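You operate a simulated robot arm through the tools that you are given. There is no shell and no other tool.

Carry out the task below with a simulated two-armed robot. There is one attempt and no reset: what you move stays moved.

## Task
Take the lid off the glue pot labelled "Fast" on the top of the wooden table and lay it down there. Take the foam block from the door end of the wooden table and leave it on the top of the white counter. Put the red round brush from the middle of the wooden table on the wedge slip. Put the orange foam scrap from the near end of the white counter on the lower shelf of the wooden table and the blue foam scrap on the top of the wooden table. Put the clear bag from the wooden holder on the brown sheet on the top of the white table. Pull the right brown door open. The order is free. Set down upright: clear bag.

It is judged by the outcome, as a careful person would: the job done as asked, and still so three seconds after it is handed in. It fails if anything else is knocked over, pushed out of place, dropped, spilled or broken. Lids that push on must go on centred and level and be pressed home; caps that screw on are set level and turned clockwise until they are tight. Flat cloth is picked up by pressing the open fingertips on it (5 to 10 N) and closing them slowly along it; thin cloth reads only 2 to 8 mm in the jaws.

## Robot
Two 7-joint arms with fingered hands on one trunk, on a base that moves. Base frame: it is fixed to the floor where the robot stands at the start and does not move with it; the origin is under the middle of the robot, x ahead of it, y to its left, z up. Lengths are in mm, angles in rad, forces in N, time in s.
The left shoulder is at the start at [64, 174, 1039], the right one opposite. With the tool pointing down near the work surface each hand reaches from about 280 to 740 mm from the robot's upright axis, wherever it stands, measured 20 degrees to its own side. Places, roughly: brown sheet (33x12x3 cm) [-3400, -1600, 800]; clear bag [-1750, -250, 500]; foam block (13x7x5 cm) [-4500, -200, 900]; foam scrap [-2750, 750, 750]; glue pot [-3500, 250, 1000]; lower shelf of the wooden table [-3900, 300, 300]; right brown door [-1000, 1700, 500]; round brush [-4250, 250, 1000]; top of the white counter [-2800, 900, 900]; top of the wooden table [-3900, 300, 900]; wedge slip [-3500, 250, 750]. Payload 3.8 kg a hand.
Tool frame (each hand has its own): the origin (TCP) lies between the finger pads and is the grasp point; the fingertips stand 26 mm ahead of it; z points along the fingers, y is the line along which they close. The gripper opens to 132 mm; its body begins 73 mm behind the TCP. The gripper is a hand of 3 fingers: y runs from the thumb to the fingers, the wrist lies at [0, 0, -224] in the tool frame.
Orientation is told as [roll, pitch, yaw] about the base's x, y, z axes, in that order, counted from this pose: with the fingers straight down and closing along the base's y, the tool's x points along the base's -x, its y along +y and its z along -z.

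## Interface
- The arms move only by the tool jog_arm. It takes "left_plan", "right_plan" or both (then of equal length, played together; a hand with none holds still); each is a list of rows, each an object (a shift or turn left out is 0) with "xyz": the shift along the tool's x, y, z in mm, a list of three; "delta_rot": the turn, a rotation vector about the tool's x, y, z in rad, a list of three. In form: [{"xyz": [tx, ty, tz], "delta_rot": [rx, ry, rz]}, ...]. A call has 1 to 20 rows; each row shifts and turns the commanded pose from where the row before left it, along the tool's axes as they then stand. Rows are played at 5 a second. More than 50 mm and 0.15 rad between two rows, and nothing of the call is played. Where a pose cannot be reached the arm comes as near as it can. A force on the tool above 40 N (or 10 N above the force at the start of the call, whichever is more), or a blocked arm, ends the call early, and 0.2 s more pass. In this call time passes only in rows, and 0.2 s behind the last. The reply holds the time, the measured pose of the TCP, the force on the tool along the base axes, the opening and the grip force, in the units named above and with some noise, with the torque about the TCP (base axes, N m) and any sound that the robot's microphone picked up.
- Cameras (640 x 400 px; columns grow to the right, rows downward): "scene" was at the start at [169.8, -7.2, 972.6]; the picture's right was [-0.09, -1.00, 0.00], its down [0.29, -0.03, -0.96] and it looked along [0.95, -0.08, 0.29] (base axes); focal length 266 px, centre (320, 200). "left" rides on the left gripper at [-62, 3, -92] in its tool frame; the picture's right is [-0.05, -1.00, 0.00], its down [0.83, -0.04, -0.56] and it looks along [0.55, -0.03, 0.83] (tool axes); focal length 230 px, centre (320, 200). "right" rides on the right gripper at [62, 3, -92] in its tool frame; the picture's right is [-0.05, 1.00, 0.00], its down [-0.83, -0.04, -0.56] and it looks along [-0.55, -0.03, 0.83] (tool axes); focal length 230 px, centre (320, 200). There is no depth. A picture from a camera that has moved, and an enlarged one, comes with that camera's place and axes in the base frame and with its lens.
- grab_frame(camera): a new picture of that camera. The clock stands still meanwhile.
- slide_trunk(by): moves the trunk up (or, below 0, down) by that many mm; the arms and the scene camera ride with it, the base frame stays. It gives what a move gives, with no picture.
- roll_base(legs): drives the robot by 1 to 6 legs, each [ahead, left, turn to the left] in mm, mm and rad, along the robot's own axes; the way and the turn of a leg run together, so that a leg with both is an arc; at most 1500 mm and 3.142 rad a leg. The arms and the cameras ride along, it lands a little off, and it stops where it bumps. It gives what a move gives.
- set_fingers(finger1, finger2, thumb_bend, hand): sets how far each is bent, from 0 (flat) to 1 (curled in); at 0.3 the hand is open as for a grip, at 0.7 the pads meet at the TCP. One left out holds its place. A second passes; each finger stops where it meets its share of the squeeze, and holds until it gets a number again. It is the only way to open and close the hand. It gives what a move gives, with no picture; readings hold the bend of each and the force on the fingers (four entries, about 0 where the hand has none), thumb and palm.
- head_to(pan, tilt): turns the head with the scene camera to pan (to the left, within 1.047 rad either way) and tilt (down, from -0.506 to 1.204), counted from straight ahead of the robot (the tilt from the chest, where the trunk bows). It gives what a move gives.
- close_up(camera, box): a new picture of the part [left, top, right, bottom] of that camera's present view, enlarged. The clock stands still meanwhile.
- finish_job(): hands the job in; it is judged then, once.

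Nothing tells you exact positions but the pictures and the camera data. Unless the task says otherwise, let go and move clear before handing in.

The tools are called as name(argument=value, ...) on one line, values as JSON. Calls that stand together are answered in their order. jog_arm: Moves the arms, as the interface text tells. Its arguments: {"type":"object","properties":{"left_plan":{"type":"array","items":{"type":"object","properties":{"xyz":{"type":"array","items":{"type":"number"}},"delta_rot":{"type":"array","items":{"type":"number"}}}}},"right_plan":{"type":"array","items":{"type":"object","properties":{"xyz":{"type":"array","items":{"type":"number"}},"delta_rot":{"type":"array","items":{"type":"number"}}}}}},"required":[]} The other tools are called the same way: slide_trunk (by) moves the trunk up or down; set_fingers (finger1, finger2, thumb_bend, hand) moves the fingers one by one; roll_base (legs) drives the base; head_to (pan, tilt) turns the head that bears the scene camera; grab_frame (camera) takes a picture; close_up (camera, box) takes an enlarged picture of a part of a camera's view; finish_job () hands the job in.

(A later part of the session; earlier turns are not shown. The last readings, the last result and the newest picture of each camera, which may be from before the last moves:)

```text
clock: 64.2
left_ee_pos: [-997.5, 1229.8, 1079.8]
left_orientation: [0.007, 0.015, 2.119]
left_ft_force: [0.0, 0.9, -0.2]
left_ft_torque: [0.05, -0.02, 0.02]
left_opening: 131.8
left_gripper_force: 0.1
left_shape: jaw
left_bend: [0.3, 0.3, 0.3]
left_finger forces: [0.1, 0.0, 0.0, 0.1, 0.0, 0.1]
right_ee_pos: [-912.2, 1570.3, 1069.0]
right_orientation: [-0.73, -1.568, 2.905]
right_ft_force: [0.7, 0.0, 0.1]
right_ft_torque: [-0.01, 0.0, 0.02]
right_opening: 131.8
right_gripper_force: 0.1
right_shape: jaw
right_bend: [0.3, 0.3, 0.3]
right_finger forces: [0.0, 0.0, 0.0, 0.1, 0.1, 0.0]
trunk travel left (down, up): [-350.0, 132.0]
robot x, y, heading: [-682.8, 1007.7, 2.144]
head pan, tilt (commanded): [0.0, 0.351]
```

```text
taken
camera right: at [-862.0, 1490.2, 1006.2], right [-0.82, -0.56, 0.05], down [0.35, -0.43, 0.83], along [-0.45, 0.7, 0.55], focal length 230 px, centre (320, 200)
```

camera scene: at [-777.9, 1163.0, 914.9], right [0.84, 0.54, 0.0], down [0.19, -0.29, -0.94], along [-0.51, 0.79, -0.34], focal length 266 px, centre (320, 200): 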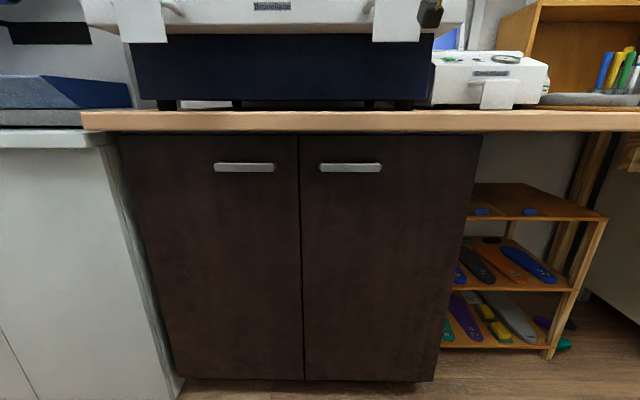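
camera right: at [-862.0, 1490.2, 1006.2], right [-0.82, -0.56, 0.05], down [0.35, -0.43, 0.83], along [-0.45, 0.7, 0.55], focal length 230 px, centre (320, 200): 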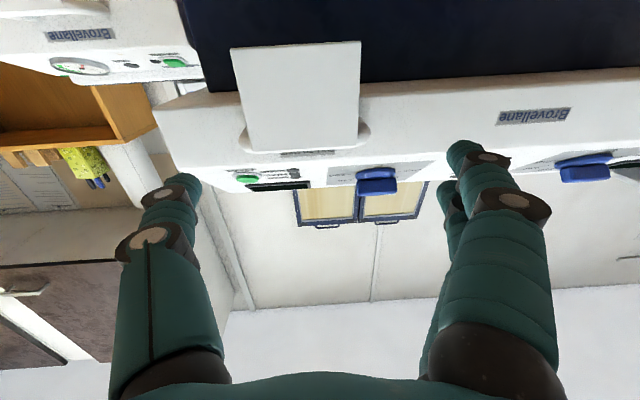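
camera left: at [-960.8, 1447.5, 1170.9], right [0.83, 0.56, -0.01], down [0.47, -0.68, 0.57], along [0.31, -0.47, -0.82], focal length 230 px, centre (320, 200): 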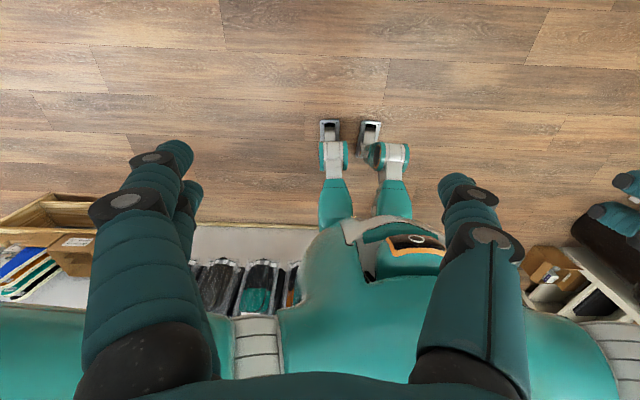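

Robot stands about 730 mm in front of the handle. I roll the right hand so it closes vertically, lower it to handle height, and narrow the fingers.

jog_arm(right_plan=[{"delta_rot": [0, 0, 0.143]}, {"delta_rot": [0, 0, 0.143]}, {"delta_rot": [0, 0, 0.143]}, {"delta_rot": [0, 0, 0.143]}, {"delta_rot": [0, 0, 0.143]}, {"delta_rot": [0, 0, 0.143]}, {"delta_rot": [0, 0, 0.143]}, {"delta_rot": [0, 0, 0.143]}, {"delta_rot": [0, 0, 0.143]}, {"delta_rot": [0, 0, 0.143]}, {"delta_rot": [0, 0, 0.141]}, {"xyz": [7, -46, 0]}, {"xyz": [7, -46, 0]}, {"xyz": [7, -46, 0]}, {"xyz": [7, -46, 0]}, {"xyz": [7, -46, 0]}, {"xyz": [7, -46, 0]}])

set_fingers(hand="right", finger1=0.48, finger2=0.48, thumb_bend=0.48)

grab_frame(camera="right")

grab_frame(camera="scene")

```text
clock: 68.0
left_ee_pos: [-997.4, 1229.6, 1079.0]
left_orientation: [0.007, 0.015, 2.119]
left_ft_force: [-0.2, 0.4, 0.0]
left_ft_torque: [-0.04, -0.04, 0.01]
left_opening: 131.6
left_gripper_force: 0.0
left_shape: jaw
left_bend: [0.3, 0.3, 0.3]
left_finger forces: [0.1, 0.1, 0.0, 0.0, 0.0, 0.0]
right_ee_pos: [-926.8, 1570.6, 801.9]
right_orientation: [1.616, -0.128, 0.599]
right_ft_force: [0.4, 0.7, 0.1]
right_ft_torque: [0.03, -0.01, 0.03]
right_opening: 131.8
right_gripper_force: 0.1
right_shape: jaw
right_bend: [0.3, 0.3, 0.3]
right_finger forces: [0.0, 0.0, 0.1, 0.0, 0.0, 0.1]
trunk travel left (down, up): [-350.0, 132.0]
robot x, y, heading: [-676.0, 1008.2, 2.145]
head pan, tilt (commanded): [0.0, 0.351]
stopped in row 17 (right hand): the arm was blocked; the commanded pose is now the measured one
```

```text
clock: 69.0
left_ee_pos: [-998.2, 1230.3, 1079.4]
left_orientation: [0.007, 0.015, 2.117]
left_ft_force: [0.1, 0.2, 0.4]
left_ft_torque: [-0.01, 0.01, 0.01]
left_opening: 131.9
left_gripper_force: 0.1
left_shape: jaw
left_bend: [0.3, 0.3, 0.3]
left_finger forces: [0.0, 0.0, 0.0, 0.0, 0.0, 0.0]
right_ee_pos: [-926.9, 1570.7, 802.3]
right_orientation: [1.615, -0.127, 0.599]
right_ft_force: [0.7, -0.6, -0.5]
right_ft_torque: [0.0, 0.0, -0.01]
right_opening: 75.1
right_gripper_force: 0.0
right_shape: fingers
right_bend: [0.48, 0.48, 0.48]
right_finger forces: [0.0, 0.1, 0.0, 0.0, 0.1, 0.0]
trunk travel left (down, up): [-350.0, 132.0]
robot x, y, heading: [-677.0, 1009.7, 2.144]
head pan, tilt (commanded): [0.0, 0.351]
```

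```text
taken
camera right: at [-925.2, 1458.9, 791.9], right [-0.04, -0.08, 1.0], down [1.0, 0.01, 0.04], along [-0.02, 1.0, 0.08], focal length 230 px, centre (320, 200)
```

right: 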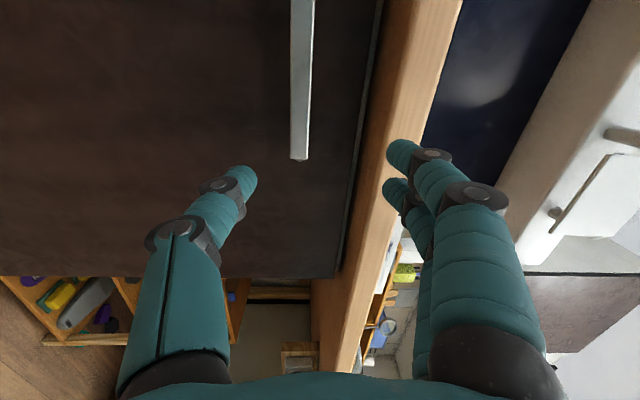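

```text
taken
camera scene: at [-777.9, 1162.9, 914.9], right [0.84, 0.54, 0.0], down [0.19, -0.29, -0.94], along [-0.51, 0.79, -0.34], focal length 266 px, centre (320, 200)
```

scene: 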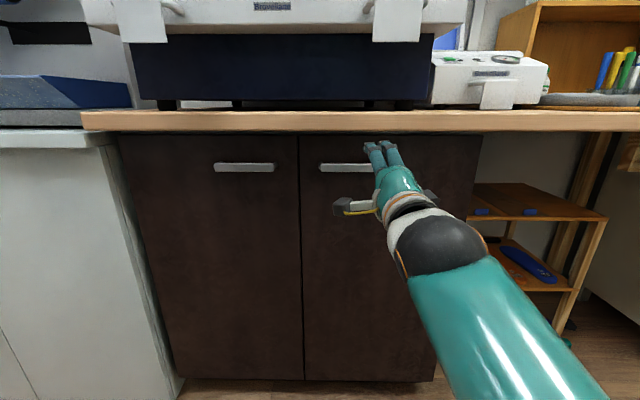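

The hand now points at the door with the bar about 120 mm ahead, 30 mm left and 12 mm lower than the grasp point. I lower the trunk slightly and move in on the bar.

slide_trunk(by=-14)

jog_arm(right_plan=[{"xyz": [12, 0, 25]}, {"xyz": [12, 0, 25]}, {"xyz": [6, 0, 20]}])

grab_frame(camera="right")

grab_frame(camera="scene")

```text
clock: 69.6
left_ee_pos: [-996.3, 1229.4, 1065.2]
left_orientation: [0.008, 0.011, 2.118]
left_ft_force: [0.3, -0.2, -0.1]
left_ft_torque: [0.03, 0.05, -0.02]
left_opening: 131.7
left_gripper_force: 0.1
left_shape: jaw
left_bend: [0.3, 0.3, 0.3]
left_finger forces: [0.1, 0.1, 0.0, 0.0, 0.1, 0.0]
right_ee_pos: [-918.3, 1578.4, 782.5]
right_orientation: [1.621, -0.179, 0.6]
right_ft_force: [-0.3, -0.8, 0.0]
right_ft_torque: [0.01, 0.01, 0.03]
right_opening: 75.2
right_gripper_force: 0.1
right_shape: fingers
right_bend: [0.48, 0.48, 0.48]
right_finger forces: [0.1, 0.0, 0.1, 0.0, 0.0, 0.1]
trunk travel left (down, up): [-336.0, 146.0]
robot x, y, heading: [-681.0, 1007.6, 2.149]
head pan, tilt (commanded): [0.0, 0.351]
```

```text
clock: 70.4
left_ee_pos: [-997.4, 1229.9, 1065.0]
left_orientation: [0.007, 0.015, 2.119]
left_ft_force: [0.3, 0.2, 0.3]
left_ft_torque: [-0.02, 0.01, 0.01]
left_opening: 131.9
left_gripper_force: 0.0
left_shape: jaw
left_bend: [0.3, 0.3, 0.3]
left_finger forces: [0.0, 0.0, 0.0, 0.1, 0.0, 0.0]
right_ee_pos: [-981.1, 1622.2, 785.6]
right_orientation: [1.623, -0.163, 0.588]
right_ft_force: [-0.2, 0.5, -0.3]
right_ft_torque: [0.0, 0.02, 0.01]
right_opening: 75.3
right_gripper_force: 0.0
right_shape: fingers
right_bend: [0.48, 0.48, 0.48]
right_finger forces: [0.0, 0.0, 0.0, 0.0, 0.1, 0.1]
trunk travel left (down, up): [-336.0, 146.0]
robot x, y, heading: [-677.9, 1007.6, 2.146]
head pan, tilt (commanded): [0.0, 0.351]
```

```text
taken
camera right: at [-980.6, 1510.8, 773.4], right [-0.06, -0.11, 0.99], down [1.0, 0.0, 0.06], along [-0.01, 0.99, 0.11], focal length 230 px, centre (320, 200)
```

right: 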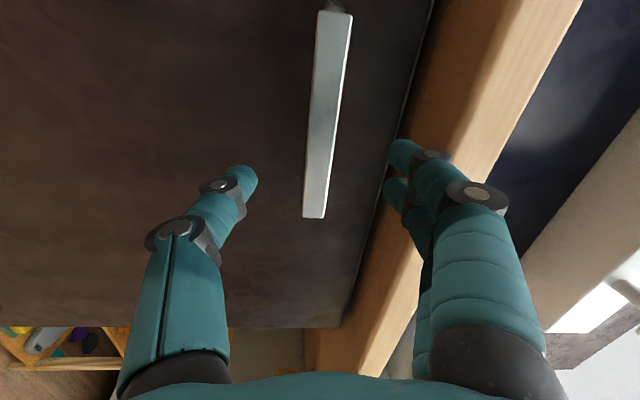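

```text
taken
camera scene: at [-777.2, 1161.5, 900.5], right [0.84, 0.54, 0.0], down [0.19, -0.29, -0.94], along [-0.51, 0.79, -0.34], focal length 266 px, centre (320, 200)
```

scene: 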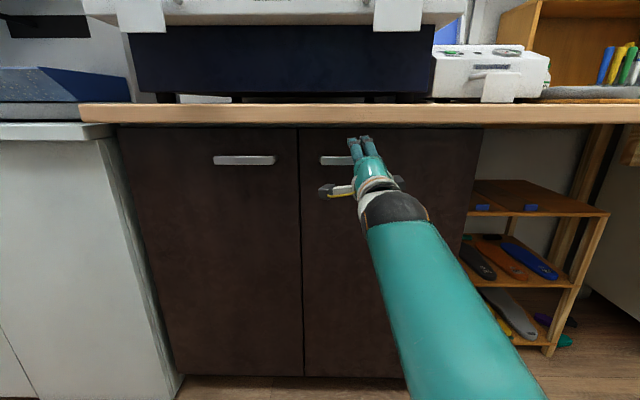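

The bar lies squarely between thumb and fingers, about 40 mm ahead of the grasp point. I move in the rest of the way and close on it.

jog_arm(right_plan=[{"xyz": [8, 2, 18]}, {"xyz": [8, 0, 16]}])

grab_frame(camera="right")

```text
clock: 71.0
left_ee_pos: [-997.0, 1229.2, 1065.1]
left_orientation: [0.007, 0.015, 2.12]
left_ft_force: [0.5, 0.5, -0.3]
left_ft_torque: [0.01, 0.02, 0.01]
left_opening: 131.8
left_gripper_force: 0.1
left_shape: jaw
left_bend: [0.3, 0.3, 0.3]
left_finger forces: [0.1, 0.0, 0.0, 0.0, 0.0, 0.0]
right_ee_pos: [-1021.2, 1635.7, 788.3]
right_orientation: [1.62, -0.137, 0.591]
right_ft_force: [0.1, 0.4, -0.5]
right_ft_torque: [0.01, 0.0, 0.0]
right_opening: 74.9
right_gripper_force: 0.1
right_shape: fingers
right_bend: [0.48, 0.48, 0.48]
right_finger forces: [0.0, 0.1, 0.0, 0.0, 0.0, 0.1]
trunk travel left (down, up): [-336.0, 146.0]
robot x, y, heading: [-679.6, 1008.2, 2.148]
head pan, tilt (commanded): [0.0, 0.351]
```

```text
taken
camera right: at [-1019.7, 1523.6, 777.7], right [-0.04, -0.09, 1.0], down [1.0, 0.01, 0.04], along [-0.01, 1.0, 0.09], focal length 230 px, centre (320, 200)
```

right: 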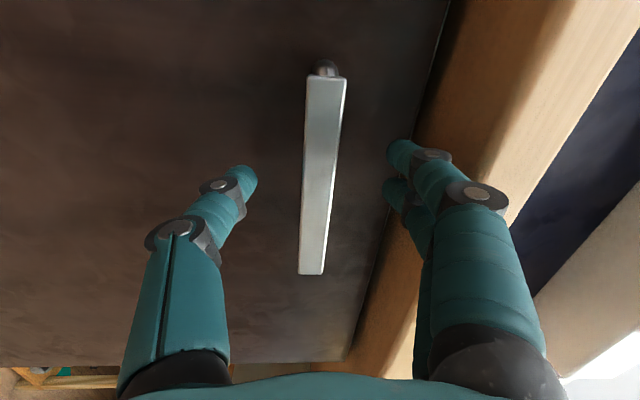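

jog_arm(right_plan=[{"xyz": [-5, 0, 12]}])

set_fingers(hand="right", finger1=0.72, finger2=0.72, thumb_bend=0.72)

grab_frame(camera="right")

```text
clock: 71.4
left_ee_pos: [-997.8, 1229.8, 1064.6]
left_orientation: [0.007, 0.015, 2.12]
left_ft_force: [-0.1, -1.4, 0.1]
left_ft_torque: [-0.01, -0.02, 0.03]
left_opening: 131.8
left_gripper_force: 0.1
left_shape: jaw
left_bend: [0.3, 0.3, 0.3]
left_finger forces: [0.0, 0.0, 0.1, 0.0, 0.0, 0.1]
right_ee_pos: [-1029.2, 1641.1, 787.8]
right_orientation: [1.614, -0.119, 0.598]
right_ft_force: [0.2, 0.0, 0.3]
right_ft_torque: [-0.05, -0.02, 0.02]
right_opening: 74.9
right_gripper_force: 0.0
right_shape: fingers
right_bend: [0.48, 0.48, 0.48]
right_finger forces: [0.0, 0.1, 0.1, 0.0, 0.0, 0.1]
trunk travel left (down, up): [-336.0, 146.0]
robot x, y, heading: [-677.3, 1006.4, 2.146]
head pan, tilt (commanded): [0.0, 0.351]
```

```text
clock: 72.4
left_ee_pos: [-996.4, 1229.7, 1066.2]
left_orientation: [0.006, 0.013, 2.118]
left_ft_force: [0.2, -0.4, 0.2]
left_ft_torque: [0.02, 0.01, 0.03]
left_opening: 131.8
left_gripper_force: 0.1
left_shape: jaw
left_bend: [0.3, 0.3, 0.3]
left_finger forces: [0.1, 0.0, 0.0, 0.1, 0.0, 0.0]
right_ee_pos: [-1028.1, 1641.4, 788.5]
right_orientation: [1.614, -0.121, 0.599]
right_ft_force: [-0.7, 1.0, 0.9]
right_ft_torque: [-0.02, 0.05, 0.0]
right_opening: 11.8
right_gripper_force: 6.1
right_shape: fingers
right_bend: [0.7, 0.71, 0.69]
right_finger forces: [4.1, 2.8, 0.0, 0.1, 6.2, 0.0]
trunk travel left (down, up): [-336.0, 146.0]
robot x, y, heading: [-675.4, 1009.4, 2.15]
head pan, tilt (commanded): [0.0, 0.351]
```

```text
taken
camera right: at [-1025.7, 1529.9, 779.2], right [-0.03, -0.08, 1.0], down [1.0, 0.01, 0.03], along [-0.02, 1.0, 0.07], focal length 230 px, centre (320, 200)
```

right: 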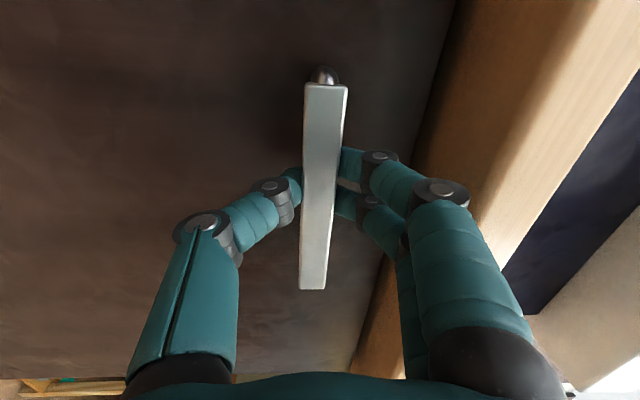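

The fingers have the bar (11.8 mm between pads). I squeeze firmly and pull the door along its arc about its right-hand hinge.

set_fingers(hand="right", finger1=0.85, finger2=0.85, thumb_bend=0.85)

jog_arm(right_plan=[{"xyz": [-2, 0, -14], "delta_rot": [0, 0.05, 0]}, {"xyz": [-2, 0, -14], "delta_rot": [0, 0.05, 0]}, {"xyz": [-4, 0, -20], "delta_rot": [0, 0.075, 0]}, {"xyz": [-4, 0, -20], "delta_rot": [0, 0.075, 0]}])

grab_frame(camera="right")

grab_frame(camera="scene")

```text
clock: 73.4
left_ee_pos: [-997.4, 1229.2, 1065.8]
left_orientation: [0.007, 0.014, 2.119]
left_ft_force: [0.0, 0.4, -0.7]
left_ft_torque: [0.01, 0.01, 0.02]
left_opening: 132.1
left_gripper_force: 0.1
left_shape: jaw
left_bend: [0.3, 0.3, 0.3]
left_finger forces: [0.0, 0.0, 0.0, 0.0, 0.0, 0.0]
right_ee_pos: [-1027.3, 1642.7, 787.4]
right_orientation: [1.615, -0.123, 0.6]
right_ft_force: [-0.4, 0.3, -0.8]
right_ft_torque: [-0.01, -0.01, -0.04]
right_opening: 0.1
right_gripper_force: 0.0
right_shape: fingers
right_bend: [0.78, 0.79, 0.8]
right_finger forces: [0.1, 0.0, 0.0, 0.0, 0.0, 0.0]
trunk travel left (down, up): [-336.0, 146.0]
robot x, y, heading: [-677.5, 1008.9, 2.148]
head pan, tilt (commanded): [0.0, 0.351]
```

```text
clock: 74.4
left_ee_pos: [-996.5, 1229.8, 1065.6]
left_orientation: [0.007, 0.013, 2.119]
left_ft_force: [0.3, -0.7, 0.0]
left_ft_torque: [0.01, -0.01, 0.0]
left_opening: 131.7
left_gripper_force: 0.0
left_shape: jaw
left_bend: [0.3, 0.3, 0.3]
left_finger forces: [0.1, 0.0, 0.0, 0.1, 0.1, 0.0]
right_ee_pos: [-975.0, 1596.9, 786.2]
right_orientation: [1.581, -0.126, 0.852]
right_ft_force: [-1.4, -0.3, 0.3]
right_ft_torque: [-0.01, 0.01, 0.02]
right_opening: 0.0
right_gripper_force: 0.0
right_shape: fingers
right_bend: [0.78, 0.79, 0.8]
right_finger forces: [0.0, 0.0, 0.0, 0.0, 0.0, 0.0]
trunk travel left (down, up): [-336.0, 146.0]
robot x, y, heading: [-677.7, 1008.5, 2.146]
head pan, tilt (commanded): [0.0, 0.351]
```

```text
taken
camera right: at [-945.3, 1488.9, 779.7], right [-0.04, -0.06, 1.0], down [0.96, 0.26, 0.06], along [-0.26, 0.96, 0.05], focal length 230 px, centre (320, 200)
```

right: 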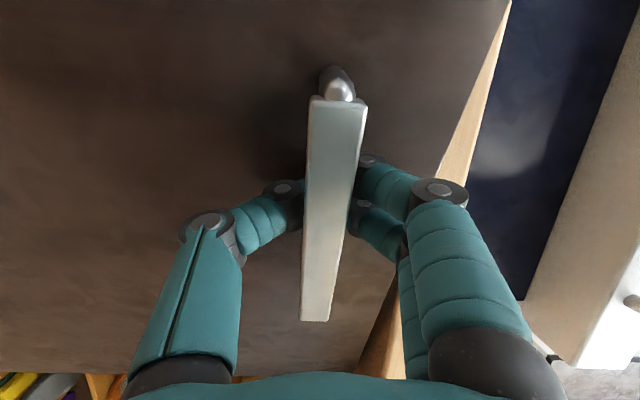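

```text
taken
camera scene: at [-776.5, 1161.5, 900.6], right [0.84, 0.54, 0.0], down [0.19, -0.29, -0.94], along [-0.51, 0.79, -0.34], focal length 266 px, centre (320, 200)
```

scene: 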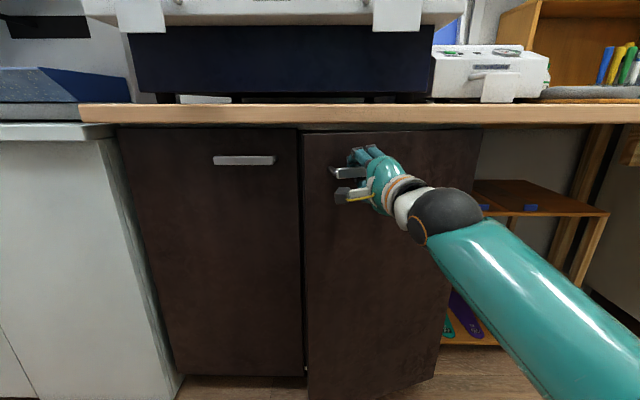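

The fingers have curled behind the bar, and the door is swinging with them, about 0.25 rad so far. I continue the arc.

jog_arm(right_plan=[{"xyz": [-5, 0, -24], "delta_rot": [0, 0.09, 0]}, {"xyz": [-5, 0, -24], "delta_rot": [0, 0.09, 0]}, {"xyz": [-5, 0, -24], "delta_rot": [0, 0.09, 0]}, {"xyz": [-5, 0, -24], "delta_rot": [0, 0.09, 0]}])

grab_frame(camera="scene")

grab_frame(camera="right")

```text
clock: 75.4
left_ee_pos: [-995.6, 1230.3, 1064.8]
left_orientation: [0.006, 0.012, 2.117]
left_ft_force: [1.1, 0.3, -0.4]
left_ft_torque: [-0.04, 0.01, 0.01]
left_opening: 132.1
left_gripper_force: 0.1
left_shape: jaw
left_bend: [0.3, 0.3, 0.3]
left_finger forces: [0.0, 0.0, 0.0, 0.0, 0.0, 0.0]
right_ee_pos: [-884.9, 1562.8, 791.1]
right_orientation: [1.536, -0.124, 1.215]
right_ft_force: [0.5, 0.9, -1.2]
right_ft_torque: [0.05, 0.0, 0.02]
right_opening: 0.1
right_gripper_force: 0.3
right_shape: fingers
right_bend: [0.79, 0.8, 0.8]
right_finger forces: [0.0, 0.0, 0.0, 0.0, 1.0, 0.0]
trunk travel left (down, up): [-336.0, 146.0]
robot x, y, heading: [-676.9, 1007.2, 2.146]
head pan, tilt (commanded): [0.0, 0.351]
```

```text
taken
camera scene: at [-776.3, 1161.6, 900.6], right [0.84, 0.54, 0.0], down [0.19, -0.29, -0.94], along [-0.51, 0.79, -0.34], focal length 266 px, centre (320, 200)
```

scene: 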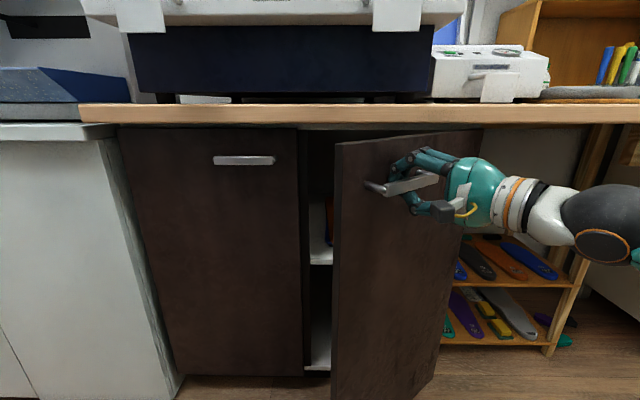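

```text
taken
camera right: at [-819.3, 1471.1, 790.0], right [-0.06, -0.05, 1.0], down [0.81, 0.58, 0.08], along [-0.58, 0.81, 0.01], focal length 230 px, centre (320, 200)
```

right: 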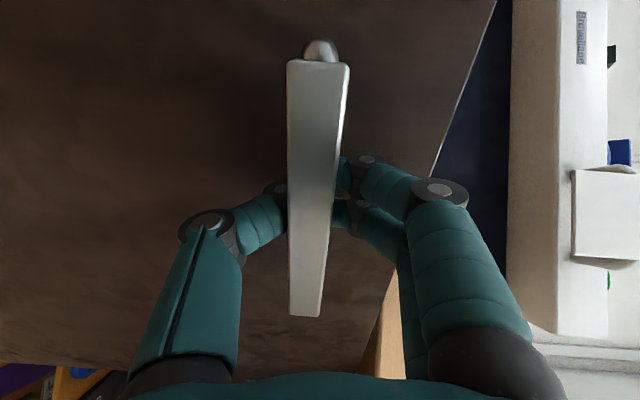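

Door is about 35° open. Continuing the arc.

jog_arm(right_plan=[{"xyz": [-5, 0, -24], "delta_rot": [0, 0.09, 0]}, {"xyz": [-5, 0, -24], "delta_rot": [0, 0.09, 0]}, {"xyz": [-5, 0, -24], "delta_rot": [0, 0.09, 0]}, {"xyz": [-5, 0, -24], "delta_rot": [0, 0.09, 0]}, {"xyz": [-5, 0, -24], "delta_rot": [0, 0.09, 0]}])

grab_frame(camera="scene")

grab_frame(camera="right")

```text
clock: 76.6
left_ee_pos: [-996.7, 1228.8, 1066.3]
left_orientation: [0.005, 0.012, 2.119]
left_ft_force: [0.3, 0.3, -0.9]
left_ft_torque: [0.02, -0.01, 0.01]
left_opening: 132.0
left_gripper_force: 0.2
left_shape: jaw
left_bend: [0.3, 0.3, 0.3]
left_finger forces: [0.1, 0.0, 0.1, 0.0, 0.0, 0.1]
right_ee_pos: [-761.3, 1563.5, 797.8]
right_orientation: [1.479, -0.091, 1.671]
right_ft_force: [3.4, -19.6, -23.4]
right_ft_torque: [-0.31, 0.37, -0.16]
right_opening: 0.0
right_gripper_force: 31.0
right_shape: fingers
right_bend: [0.8, 0.8, 0.81]
right_finger forces: [0.0, 0.1, 0.0, 0.0, 61.7, 0.0]
trunk travel left (down, up): [-336.0, 146.0]
robot x, y, heading: [-681.8, 1006.1, 2.145]
head pan, tilt (commanded): [0.0, 0.351]
```

```text
taken
camera scene: at [-776.3, 1161.2, 900.4], right [0.84, 0.54, 0.0], down [0.19, -0.29, -0.94], along [-0.51, 0.79, -0.34], focal length 266 px, centre (320, 200)
```

scene: 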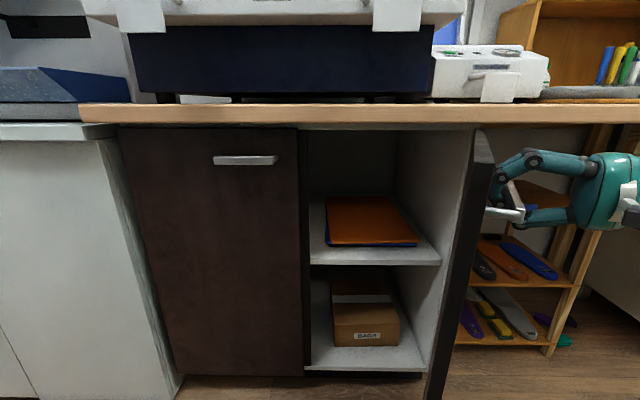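

```text
taken
camera right: at [-663.6, 1508.7, 803.0], right [-0.09, -0.05, 1.0], down [0.47, 0.88, 0.08], along [-0.88, 0.48, -0.05], focal length 230 px, centre (320, 200)
```

right: 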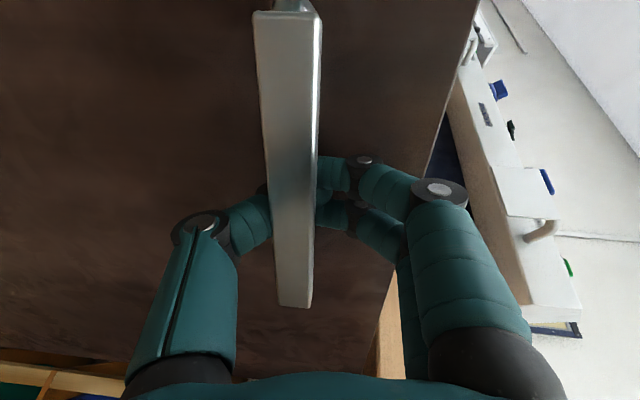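

The door stands about 60° open; the bar is now pressing the thumb, so I ease down and outward a little and swing it further.

jog_arm(right_plan=[{"xyz": [5, -9, 0]}, {"xyz": [-1, 0, -24], "delta_rot": [0, 0.09, 0]}, {"xyz": [-1, 0, -24], "delta_rot": [0, 0.09, 0]}, {"xyz": [-1, -1, -24], "delta_rot": [0, 0.09, 0]}])

grab_frame(camera="scene")

grab_frame(camera="right")

```text
clock: 77.6
left_ee_pos: [-996.6, 1232.6, 1064.1]
left_orientation: [0.009, 0.015, 2.119]
left_ft_force: [0.6, -0.8, -0.7]
left_ft_torque: [0.01, 0.01, 0.03]
left_opening: 131.9
left_gripper_force: 0.0
left_shape: jaw
left_bend: [0.3, 0.3, 0.3]
left_finger forces: [0.0, 0.0, 0.0, 0.1, 0.1, 0.0]
right_ee_pos: [-691.9, 1580.8, 796.8]
right_orientation: [1.457, -0.07, 1.931]
right_ft_force: [-4.4, 10.2, -17.0]
right_ft_torque: [-0.02, 0.39, -0.03]
right_opening: 0.1
right_gripper_force: 28.2
right_shape: fingers
right_bend: [0.8, 0.81, 0.8]
right_finger forces: [0.0, 0.0, 0.0, 0.1, 56.7, 0.0]
trunk travel left (down, up): [-336.0, 146.0]
robot x, y, heading: [-675.3, 1006.0, 2.147]
head pan, tilt (commanded): [0.0, 0.351]
```

```text
taken
camera scene: at [-777.0, 1163.6, 900.1], right [0.84, 0.55, 0.0], down [0.19, -0.29, -0.94], along [-0.51, 0.79, -0.35], focal length 266 px, centre (320, 200)
```

scene: 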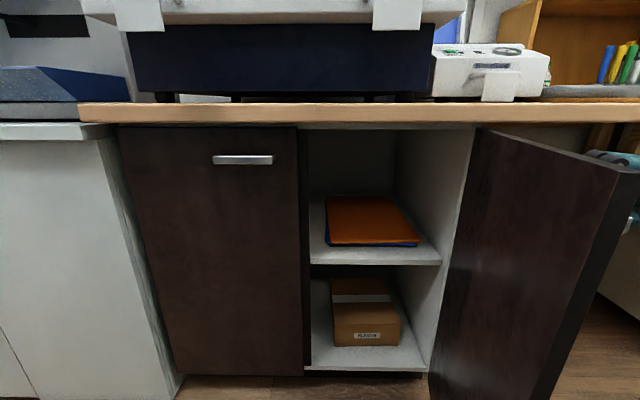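

```text
taken
camera right: at [-584.7, 1552.2, 804.9], right [-0.1, -0.06, 0.99], down [0.23, 0.97, 0.08], along [-0.97, 0.24, -0.08], focal length 230 px, centre (320, 200)
```

right: 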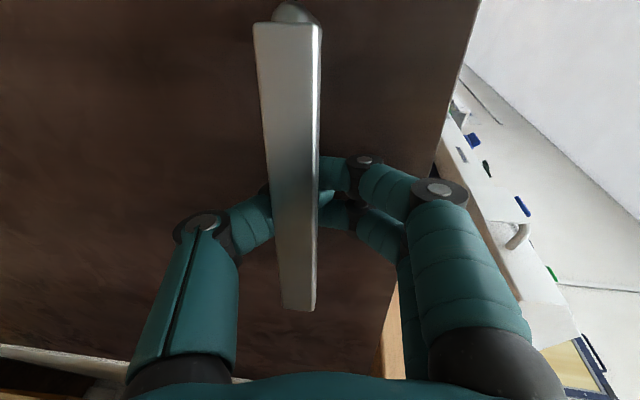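

The door is open to roughly 80–90°. I release the bar by opening the fingers, and back the hand straight off it.

set_fingers(hand="right", finger1=0.4, finger2=0.4, thumb_bend=0.4)

jog_arm(right_plan=[{"xyz": [0, 0, -20]}, {"xyz": [0, 0, -20]}, {"xyz": [0, 0, -25]}, {"xyz": [0, 0, -25]}])

grab_frame(camera="right")

grab_frame(camera="scene")

```text
clock: 78.6
left_ee_pos: [-997.6, 1229.5, 1065.9]
left_orientation: [0.006, 0.014, 2.119]
left_ft_force: [0.2, -1.2, 0.0]
left_ft_torque: [0.01, 0.0, -0.01]
left_opening: 132.0
left_gripper_force: 0.0
left_shape: jaw
left_bend: [0.3, 0.3, 0.3]
left_finger forces: [0.1, 0.1, 0.0, 0.0, 0.0, 0.0]
right_ee_pos: [-693.2, 1576.6, 798.3]
right_orientation: [1.462, -0.073, 1.937]
right_ft_force: [-0.8, 0.3, 0.4]
right_ft_torque: [-0.02, -0.02, 0.02]
right_opening: 101.2
right_gripper_force: 0.0
right_shape: fingers
right_bend: [0.4, 0.4, 0.4]
right_finger forces: [0.1, 0.0, 0.0, 0.0, 0.0, 0.0]
trunk travel left (down, up): [-336.0, 146.0]
robot x, y, heading: [-676.1, 1011.6, 2.148]
head pan, tilt (commanded): [0.0, 0.351]
```

```text
clock: 79.6
left_ee_pos: [-997.4, 1229.0, 1064.7]
left_orientation: [0.007, 0.013, 2.12]
left_ft_force: [0.3, 0.0, -0.3]
left_ft_torque: [-0.01, -0.02, 0.02]
left_opening: 132.1
left_gripper_force: 0.0
left_shape: jaw
left_bend: [0.3, 0.3, 0.3]
left_finger forces: [0.0, 0.1, 0.1, 0.0, 0.0, 0.0]
right_ee_pos: [-607.2, 1607.5, 808.2]
right_orientation: [1.464, -0.072, 1.937]
right_ft_force: [-0.4, -1.0, 0.1]
right_ft_torque: [0.03, 0.01, -0.02]
right_opening: 100.8
right_gripper_force: 0.1
right_shape: fingers
right_bend: [0.4, 0.4, 0.4]
right_finger forces: [0.0, 0.0, 0.0, 0.1, 0.0, 0.0]
trunk travel left (down, up): [-336.0, 146.0]
robot x, y, heading: [-677.9, 1009.2, 2.147]
head pan, tilt (commanded): [0.0, 0.351]
```

```text
taken
camera right: at [-500.5, 1580.0, 815.8], right [-0.09, -0.06, 0.99], down [0.22, 0.97, 0.08], along [-0.97, 0.23, -0.08], focal length 230 px, centre (320, 200)
```

right: 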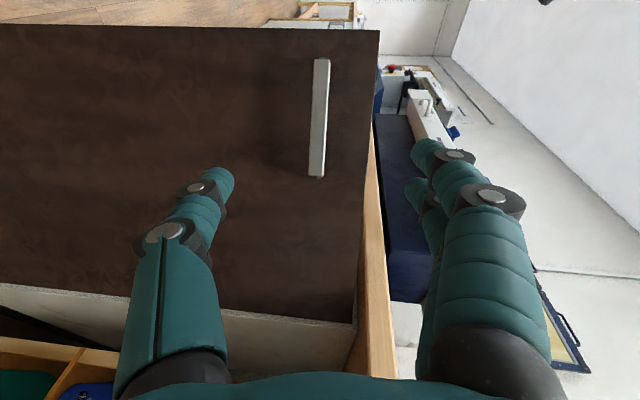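

```text
taken
camera scene: at [-776.8, 1161.5, 900.6], right [0.84, 0.54, 0.0], down [0.19, -0.29, -0.94], along [-0.51, 0.79, -0.34], focal length 266 px, centre (320, 200)
```

scene: 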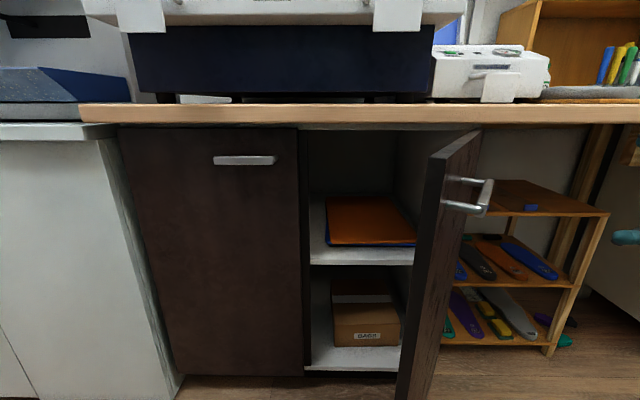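

After the release the door has swung back to about 55°. I check whether it keeps moving on its own while I draw the hand back toward the robot.

jog_arm(right_plan=[{"xyz": [0, 0, 0]}, {"xyz": [0, 0, 0]}, {"xyz": [0, 0, 0]}, {"xyz": [0, 0, 0]}, {"xyz": [0, 0, 0]}])

grab_frame(camera="scene")

```text
clock: 80.8
left_ee_pos: [-997.4, 1229.3, 1066.2]
left_orientation: [0.008, 0.015, 2.12]
left_ft_force: [0.1, 0.2, 0.2]
left_ft_torque: [-0.02, -0.02, 0.01]
left_opening: 131.8
left_gripper_force: 0.0
left_shape: jaw
left_bend: [0.3, 0.3, 0.3]
left_finger forces: [0.0, 0.0, 0.1, 0.0, 0.1, 0.1]
right_ee_pos: [-608.6, 1606.6, 807.6]
right_orientation: [1.463, -0.071, 1.935]
right_ft_force: [0.3, -1.1, -0.5]
right_ft_torque: [-0.02, 0.02, -0.02]
right_opening: 101.0
right_gripper_force: 0.1
right_shape: fingers
right_bend: [0.4, 0.4, 0.4]
right_finger forces: [0.0, 0.0, 0.1, 0.0, 0.0, 0.0]
trunk travel left (down, up): [-336.0, 146.0]
robot x, y, heading: [-678.0, 1007.1, 2.15]
head pan, tilt (commanded): [0.0, 0.351]
```

```text
taken
camera scene: at [-776.9, 1161.5, 900.6], right [0.84, 0.54, 0.0], down [0.19, -0.29, -0.94], along [-0.51, 0.79, -0.34], focal length 266 px, centre (320, 200)
```

scene: 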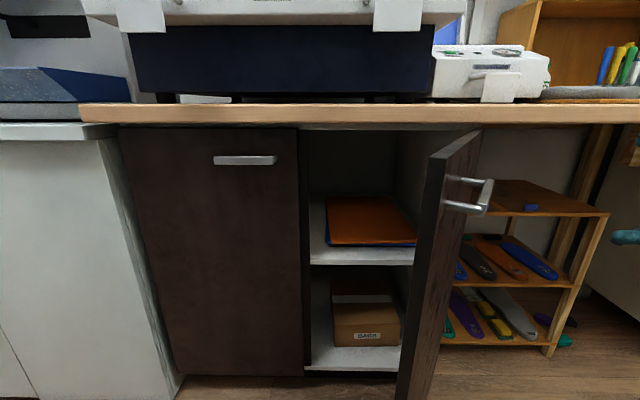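

The door now rests still at about 55°. I bring the right hand back around to a downward pose so I can push the door further open from its inner side.

jog_arm(right_plan=[{"xyz": [45, 0, -10]}, {"xyz": [45, 0, -10]}, {"xyz": [45, 0, 0]}, {"delta_rot": [0.143, 0, 0]}, {"delta_rot": [0.143, 0, 0]}, {"delta_rot": [0.143, 0, 0]}, {"delta_rot": [0.143, 0, 0]}, {"delta_rot": [0.143, 0, 0]}, {"delta_rot": [0.143, 0, 0]}, {"delta_rot": [0.143, 0, 0]}, {"delta_rot": [0.143, 0, 0]}, {"delta_rot": [0.143, 0, 0]}, {"delta_rot": [0.143, 0, 0]}, {"delta_rot": [0.08, 0, 0]}])

grab_frame(camera="scene")

grab_frame(camera="right")

```text
clock: 83.8
left_ee_pos: [-997.6, 1229.4, 1065.9]
left_orientation: [0.005, 0.015, 2.119]
left_ft_force: [0.7, -0.3, 0.4]
left_ft_torque: [0.01, 0.03, 0.01]
left_opening: 131.8
left_gripper_force: 0.0
left_shape: jaw
left_bend: [0.3, 0.3, 0.3]
left_finger forces: [0.1, 0.0, 0.0, 0.0, 0.0, 0.1]
right_ee_pos: [-541.5, 1489.2, 800.6]
right_orientation: [-0.046, -0.071, 1.936]
right_ft_force: [0.3, 0.6, -0.5]
right_ft_torque: [-0.02, 0.04, 0.01]
right_opening: 100.8
right_gripper_force: 0.1
right_shape: fingers
right_bend: [0.4, 0.4, 0.4]
right_finger forces: [0.0, 0.1, 0.0, 0.0, 0.0, 0.0]
trunk travel left (down, up): [-336.0, 146.0]
robot x, y, heading: [-675.4, 1011.1, 2.148]
head pan, tilt (commanded): [0.0, 0.351]
```

```text
taken
camera scene: at [-777.0, 1161.5, 900.5], right [0.84, 0.54, 0.0], down [0.19, -0.29, -0.94], along [-0.51, 0.79, -0.34], focal length 266 px, centre (320, 200)
```

scene: 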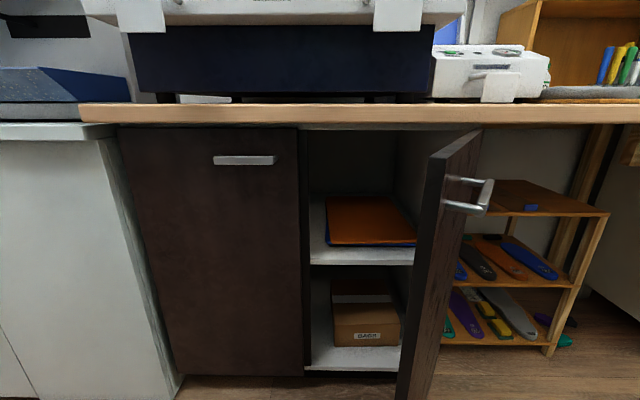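

```text
taken
camera right: at [-524.5, 1420.9, 886.9], right [-0.95, -0.31, -0.04], down [-0.27, 0.74, 0.61], along [-0.16, 0.6, -0.79], focal length 230 px, centre (320, 200)
```

right: 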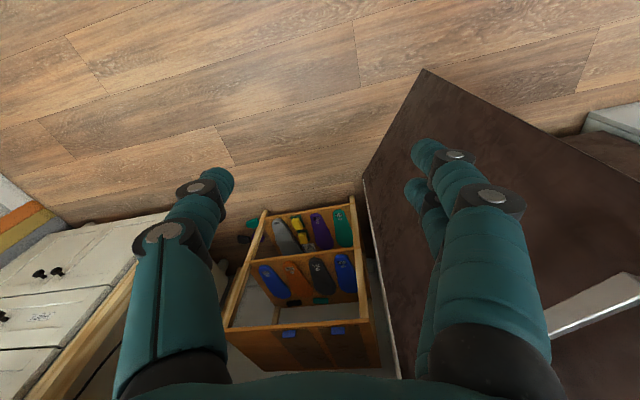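

jog_arm(right_plan=[{"xyz": [13.6, 45.7, 0]}, {"xyz": [13.6, 45.7, 0]}, {"xyz": [13.6, 45.7, 0]}, {"xyz": [13.6, 45.7, 0]}, {"xyz": [13.6, 45.7, 0]}, {"xyz": [13.6, 45.7, 0]}, {"xyz": [13.6, 45.7, 0]}])

grab_frame(camera="scene")

grab_frame(camera="right")

```text
clock: 85.4
left_ee_pos: [-997.1, 1229.7, 1065.4]
left_orientation: [0.008, 0.014, 2.118]
left_ft_force: [0.0, -0.8, 0.4]
left_ft_torque: [-0.02, 0.02, 0.02]
left_opening: 131.9
left_gripper_force: 0.0
left_shape: jaw
left_bend: [0.3, 0.3, 0.3]
left_finger forces: [0.0, 0.1, 0.0, 0.0, 0.0, 0.0]
right_ee_pos: [-713.1, 1410.2, 884.1]
right_orientation: [-0.046, -0.065, 1.94]
right_ft_force: [-0.6, -0.5, -1.0]
right_ft_torque: [-0.02, 0.01, -0.02]
right_opening: 100.9
right_gripper_force: 0.0
right_shape: fingers
right_bend: [0.4, 0.4, 0.4]
right_finger forces: [0.0, 0.1, 0.0, 0.1, 0.0, 0.0]
right hand out of reach, approached as far as the arm can: row 2, 3, 4, 5, 6, 7
trunk travel left (down, up): [-336.0, 146.0]
robot x, y, heading: [-679.2, 1010.3, 2.144]
head pan, tilt (commanded): [0.0, 0.351]
```

```text
taken
camera scene: at [-777.0, 1161.5, 900.5], right [0.84, 0.54, 0.0], down [0.19, -0.29, -0.94], along [-0.51, 0.79, -0.34], focal length 266 px, centre (320, 200)
```

scene: 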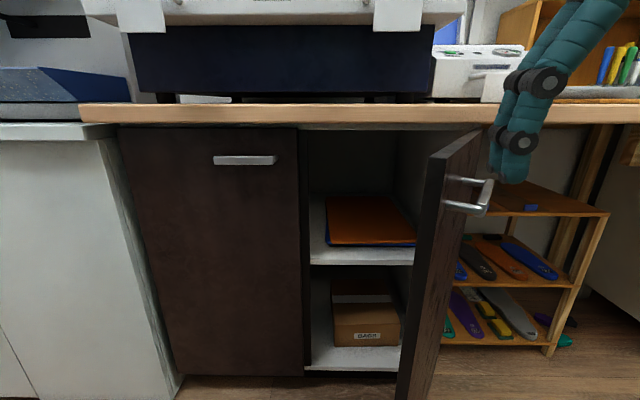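

```text
taken
camera right: at [-695.8, 1343.4, 970.6], right [-0.95, -0.31, -0.04], down [-0.27, 0.75, 0.61], along [-0.16, 0.59, -0.79], focal length 230 px, centre (320, 200)
```

right: 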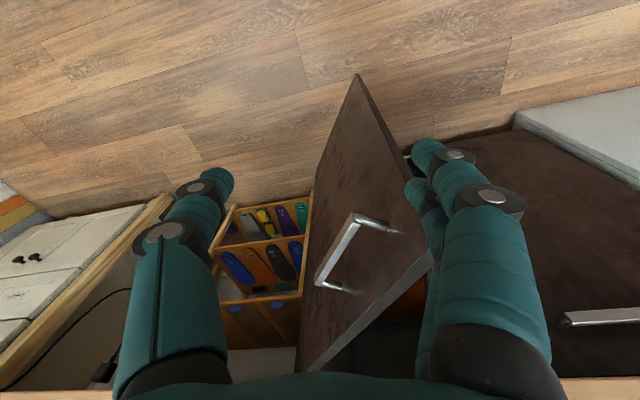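

The pose close to my body was out of reach, so the hand stopped short. I raise it clear of the door first, then move forward on the inner side of the door.

jog_arm(right_plan=[{"xyz": [0, 0, -50]}, {"xyz": [0, 0, -50]}, {"xyz": [0, 0, -50]}, {"xyz": [0, 0, -50]}, {"xyz": [-40, 8.7, 0]}, {"xyz": [-40, 8.7, 0]}, {"xyz": [-40, 8.7, 0]}, {"xyz": [-40, 8.7, 0]}])

grab_frame(camera="scene")

grab_frame(camera="right")

```text
clock: 87.2
left_ee_pos: [-998.2, 1229.4, 1063.6]
left_orientation: [0.007, 0.015, 2.118]
left_ft_force: [0.2, -0.2, -0.2]
left_ft_torque: [0.0, -0.01, 0.02]
left_opening: 131.8
left_gripper_force: 0.0
left_shape: jaw
left_bend: [0.3, 0.3, 0.3]
left_finger forces: [0.0, 0.0, 0.0, 0.1, 0.1, 0.1]
right_ee_pos: [-762.3, 1515.0, 1089.1]
right_orientation: [-0.047, -0.072, 1.934]
right_ft_force: [-0.1, 0.2, 0.1]
right_ft_torque: [0.02, -0.04, -0.01]
right_opening: 101.2
right_gripper_force: 0.1
right_shape: fingers
right_bend: [0.4, 0.4, 0.4]
right_finger forces: [0.1, 0.0, 0.0, 0.0, 0.1, 0.0]
right hand out of reach, approached as far as the arm can: row 7, 8
trunk travel left (down, up): [-336.0, 146.0]
robot x, y, heading: [-677.3, 1007.5, 2.147]
head pan, tilt (commanded): [0.0, 0.351]
```

```text
taken
camera scene: at [-776.8, 1161.7, 900.5], right [0.84, 0.54, 0.0], down [0.19, -0.29, -0.94], along [-0.51, 0.79, -0.34], focal length 266 px, centre (320, 200)
```

scene: 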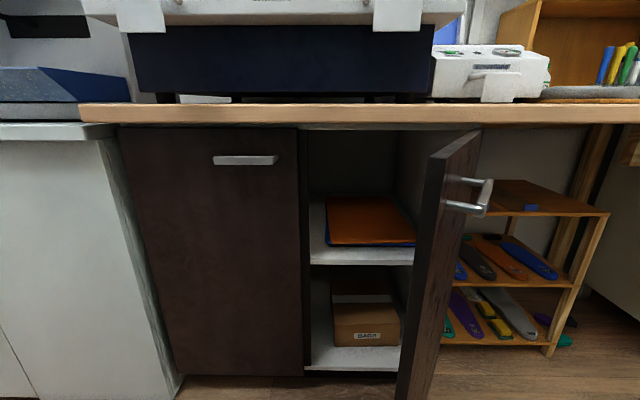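

```text
taken
camera right: at [-744.6, 1447.5, 1175.6], right [-0.95, -0.3, -0.04], down [-0.27, 0.74, 0.61], along [-0.15, 0.6, -0.79], focal length 230 px, centre (320, 200)
```

right: 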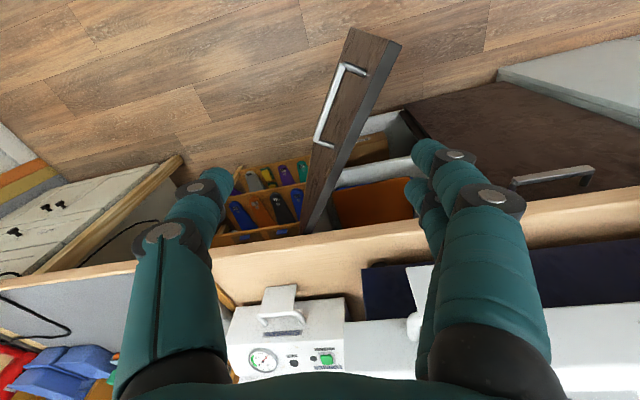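

The right arm is awkward here, so I use the left hand: point it down on the inner side of the door and push by strafing the base to the right.

set_fingers(hand="left", finger1=0.5, finger2=0.5, thumb_bend=0.5)

jog_arm(left_plan=[{"xyz": [-40, -30, 0]}, {"xyz": [-40, -30, 0]}, {"xyz": [-40, -20, 0]}, {"xyz": [0, 0, 45]}, {"xyz": [0, 0, 45]}, {"xyz": [0, 0, 45]}, {"xyz": [0, 0, 45]}, {"xyz": [0, 0, 45]}, {"xyz": [0, 0, 45]}])

grab_frame(camera="scene")

grab_frame(camera="left")

```text
clock: 88.2
left_ee_pos: [-996.3, 1230.1, 1065.6]
left_orientation: [0.009, 0.015, 2.118]
left_ft_force: [0.0, 0.6, 0.7]
left_ft_torque: [0.01, -0.04, 0.0]
left_opening: 68.5
left_gripper_force: 0.1
left_shape: fingers
left_bend: [0.5, 0.5, 0.5]
left_finger forces: [0.0, 0.1, 0.0, 0.0, 0.1, 0.0]
right_ee_pos: [-762.2, 1514.2, 1088.6]
right_orientation: [-0.048, -0.072, 1.936]
right_ft_force: [0.6, 0.1, 0.6]
right_ft_torque: [-0.01, 0.0, 0.01]
right_opening: 101.0
right_gripper_force: 0.0
right_shape: fingers
right_bend: [0.4, 0.4, 0.4]
right_finger forces: [0.0, 0.1, 0.0, 0.0, 0.0, 0.0]
trunk travel left (down, up): [-336.0, 146.0]
robot x, y, heading: [-678.9, 1008.5, 2.148]
head pan, tilt (commanded): [0.0, 0.351]
```

```text
clock: 90.2
left_ee_pos: [-991.0, 1366.2, 792.0]
left_orientation: [0.008, 0.014, 2.119]
left_ft_force: [-0.8, 0.1, 0.1]
left_ft_torque: [-0.01, 0.02, -0.03]
left_opening: 68.4
left_gripper_force: 0.0
left_shape: fingers
left_bend: [0.5, 0.5, 0.5]
left_finger forces: [0.0, 0.1, 0.0, 0.1, 0.0, 0.1]
right_ee_pos: [-762.7, 1514.6, 1089.2]
right_orientation: [-0.046, -0.072, 1.934]
right_ft_force: [-0.2, -0.6, 0.1]
right_ft_torque: [-0.03, -0.04, -0.01]
right_opening: 101.6
right_gripper_force: 0.0
right_shape: fingers
right_bend: [0.4, 0.4, 0.4]
right_finger forces: [0.0, 0.1, 0.0, 0.0, 0.0, 0.0]
trunk travel left (down, up): [-336.0, 146.0]
robot x, y, heading: [-680.3, 1006.8, 2.144]
head pan, tilt (commanded): [0.0, 0.351]
```

```text
taken
camera scene: at [-777.1, 1161.6, 900.5], right [0.84, 0.54, 0.0], down [0.19, -0.29, -0.94], along [-0.51, 0.79, -0.34], focal length 266 px, centre (320, 200)
```

scene: 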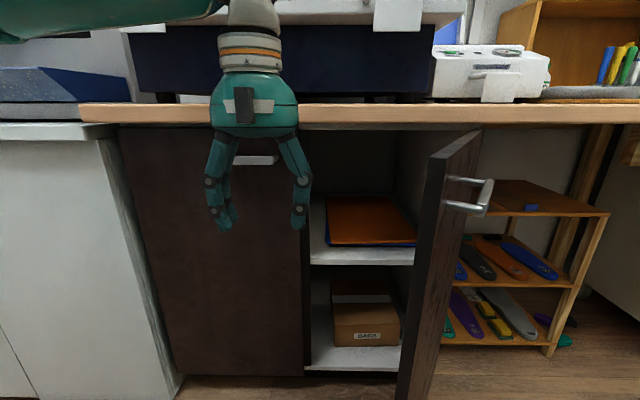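

```text
taken
camera left: at [-1025.6, 1418.6, 884.5], right [0.83, 0.56, -0.01], down [0.47, -0.68, 0.57], along [0.31, -0.47, -0.82], focal length 230 px, centre (320, 200)
```

left: 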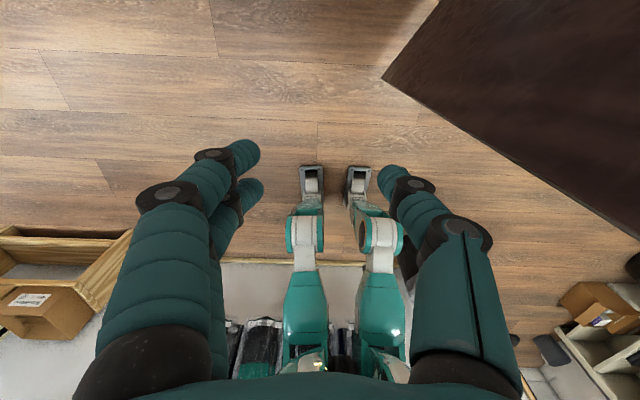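

jog_arm(left_plan=[{"xyz": [-25, 0, 0]}])

roll_base(legs=[[0, -310, 0]])

grab_frame(camera="scene")

```text
clock: 90.6
left_ee_pos: [-1005.5, 1388.7, 793.3]
left_orientation: [0.007, 0.014, 2.119]
left_ft_force: [0.0, 0.6, -0.4]
left_ft_torque: [-0.01, 0.02, 0.01]
left_opening: 68.5
left_gripper_force: 0.2
left_shape: fingers
left_bend: [0.5, 0.5, 0.5]
left_finger forces: [0.0, 0.0, 0.1, 0.1, 0.0, 0.0]
right_ee_pos: [-763.0, 1515.5, 1089.2]
right_orientation: [-0.047, -0.07, 1.936]
right_ft_force: [0.7, 0.0, -0.3]
right_ft_torque: [0.01, 0.02, 0.0]
right_opening: 101.6
right_gripper_force: 0.0
right_shape: fingers
right_bend: [0.4, 0.4, 0.4]
right_finger forces: [0.0, 0.0, 0.0, 0.1, 0.0, 0.0]
trunk travel left (down, up): [-336.0, 146.0]
robot x, y, heading: [-675.5, 1010.4, 2.148]
head pan, tilt (commanded): [0.0, 0.351]
```

```text
clock: 93.3
left_ee_pos: [-784.8, 1532.3, 792.9]
left_orientation: [0.009, 0.016, 2.113]
left_ft_force: [-0.6, -0.6, -0.2]
left_ft_torque: [-0.01, 0.02, 0.05]
left_opening: 68.0
left_gripper_force: 0.0
left_shape: fingers
left_bend: [0.5, 0.5, 0.5]
left_finger forces: [0.1, 0.0, 0.0, 0.0, 0.0, 0.0]
right_ee_pos: [-541.8, 1656.1, 1088.3]
right_orientation: [-0.048, -0.071, 1.931]
right_ft_force: [-0.3, 0.4, -0.3]
right_ft_torque: [-0.02, 0.0, 0.03]
right_opening: 101.5
right_gripper_force: 0.1
right_shape: fingers
right_bend: [0.4, 0.4, 0.4]
right_finger forces: [0.0, 0.1, 0.0, 0.0, 0.0, 0.0]
trunk travel left (down, up): [-336.0, 146.0]
robot x, y, heading: [-459.7, 1148.3, 2.141]
head pan, tilt (commanded): [0.0, 0.351]
stopped in leg 1: the robot was blocked; the commanded pose is now the measured one
```

```text
taken
camera scene: at [-557.6, 1303.2, 900.5], right [0.84, 0.54, 0.0], down [0.18, -0.29, -0.94], along [-0.51, 0.79, -0.34], focal length 266 px, centre (320, 200)
```

scene: 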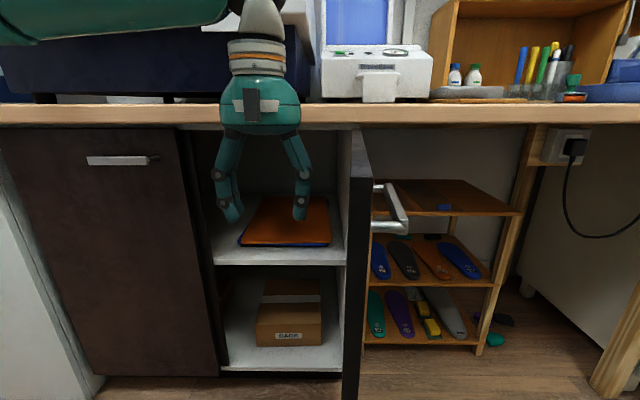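

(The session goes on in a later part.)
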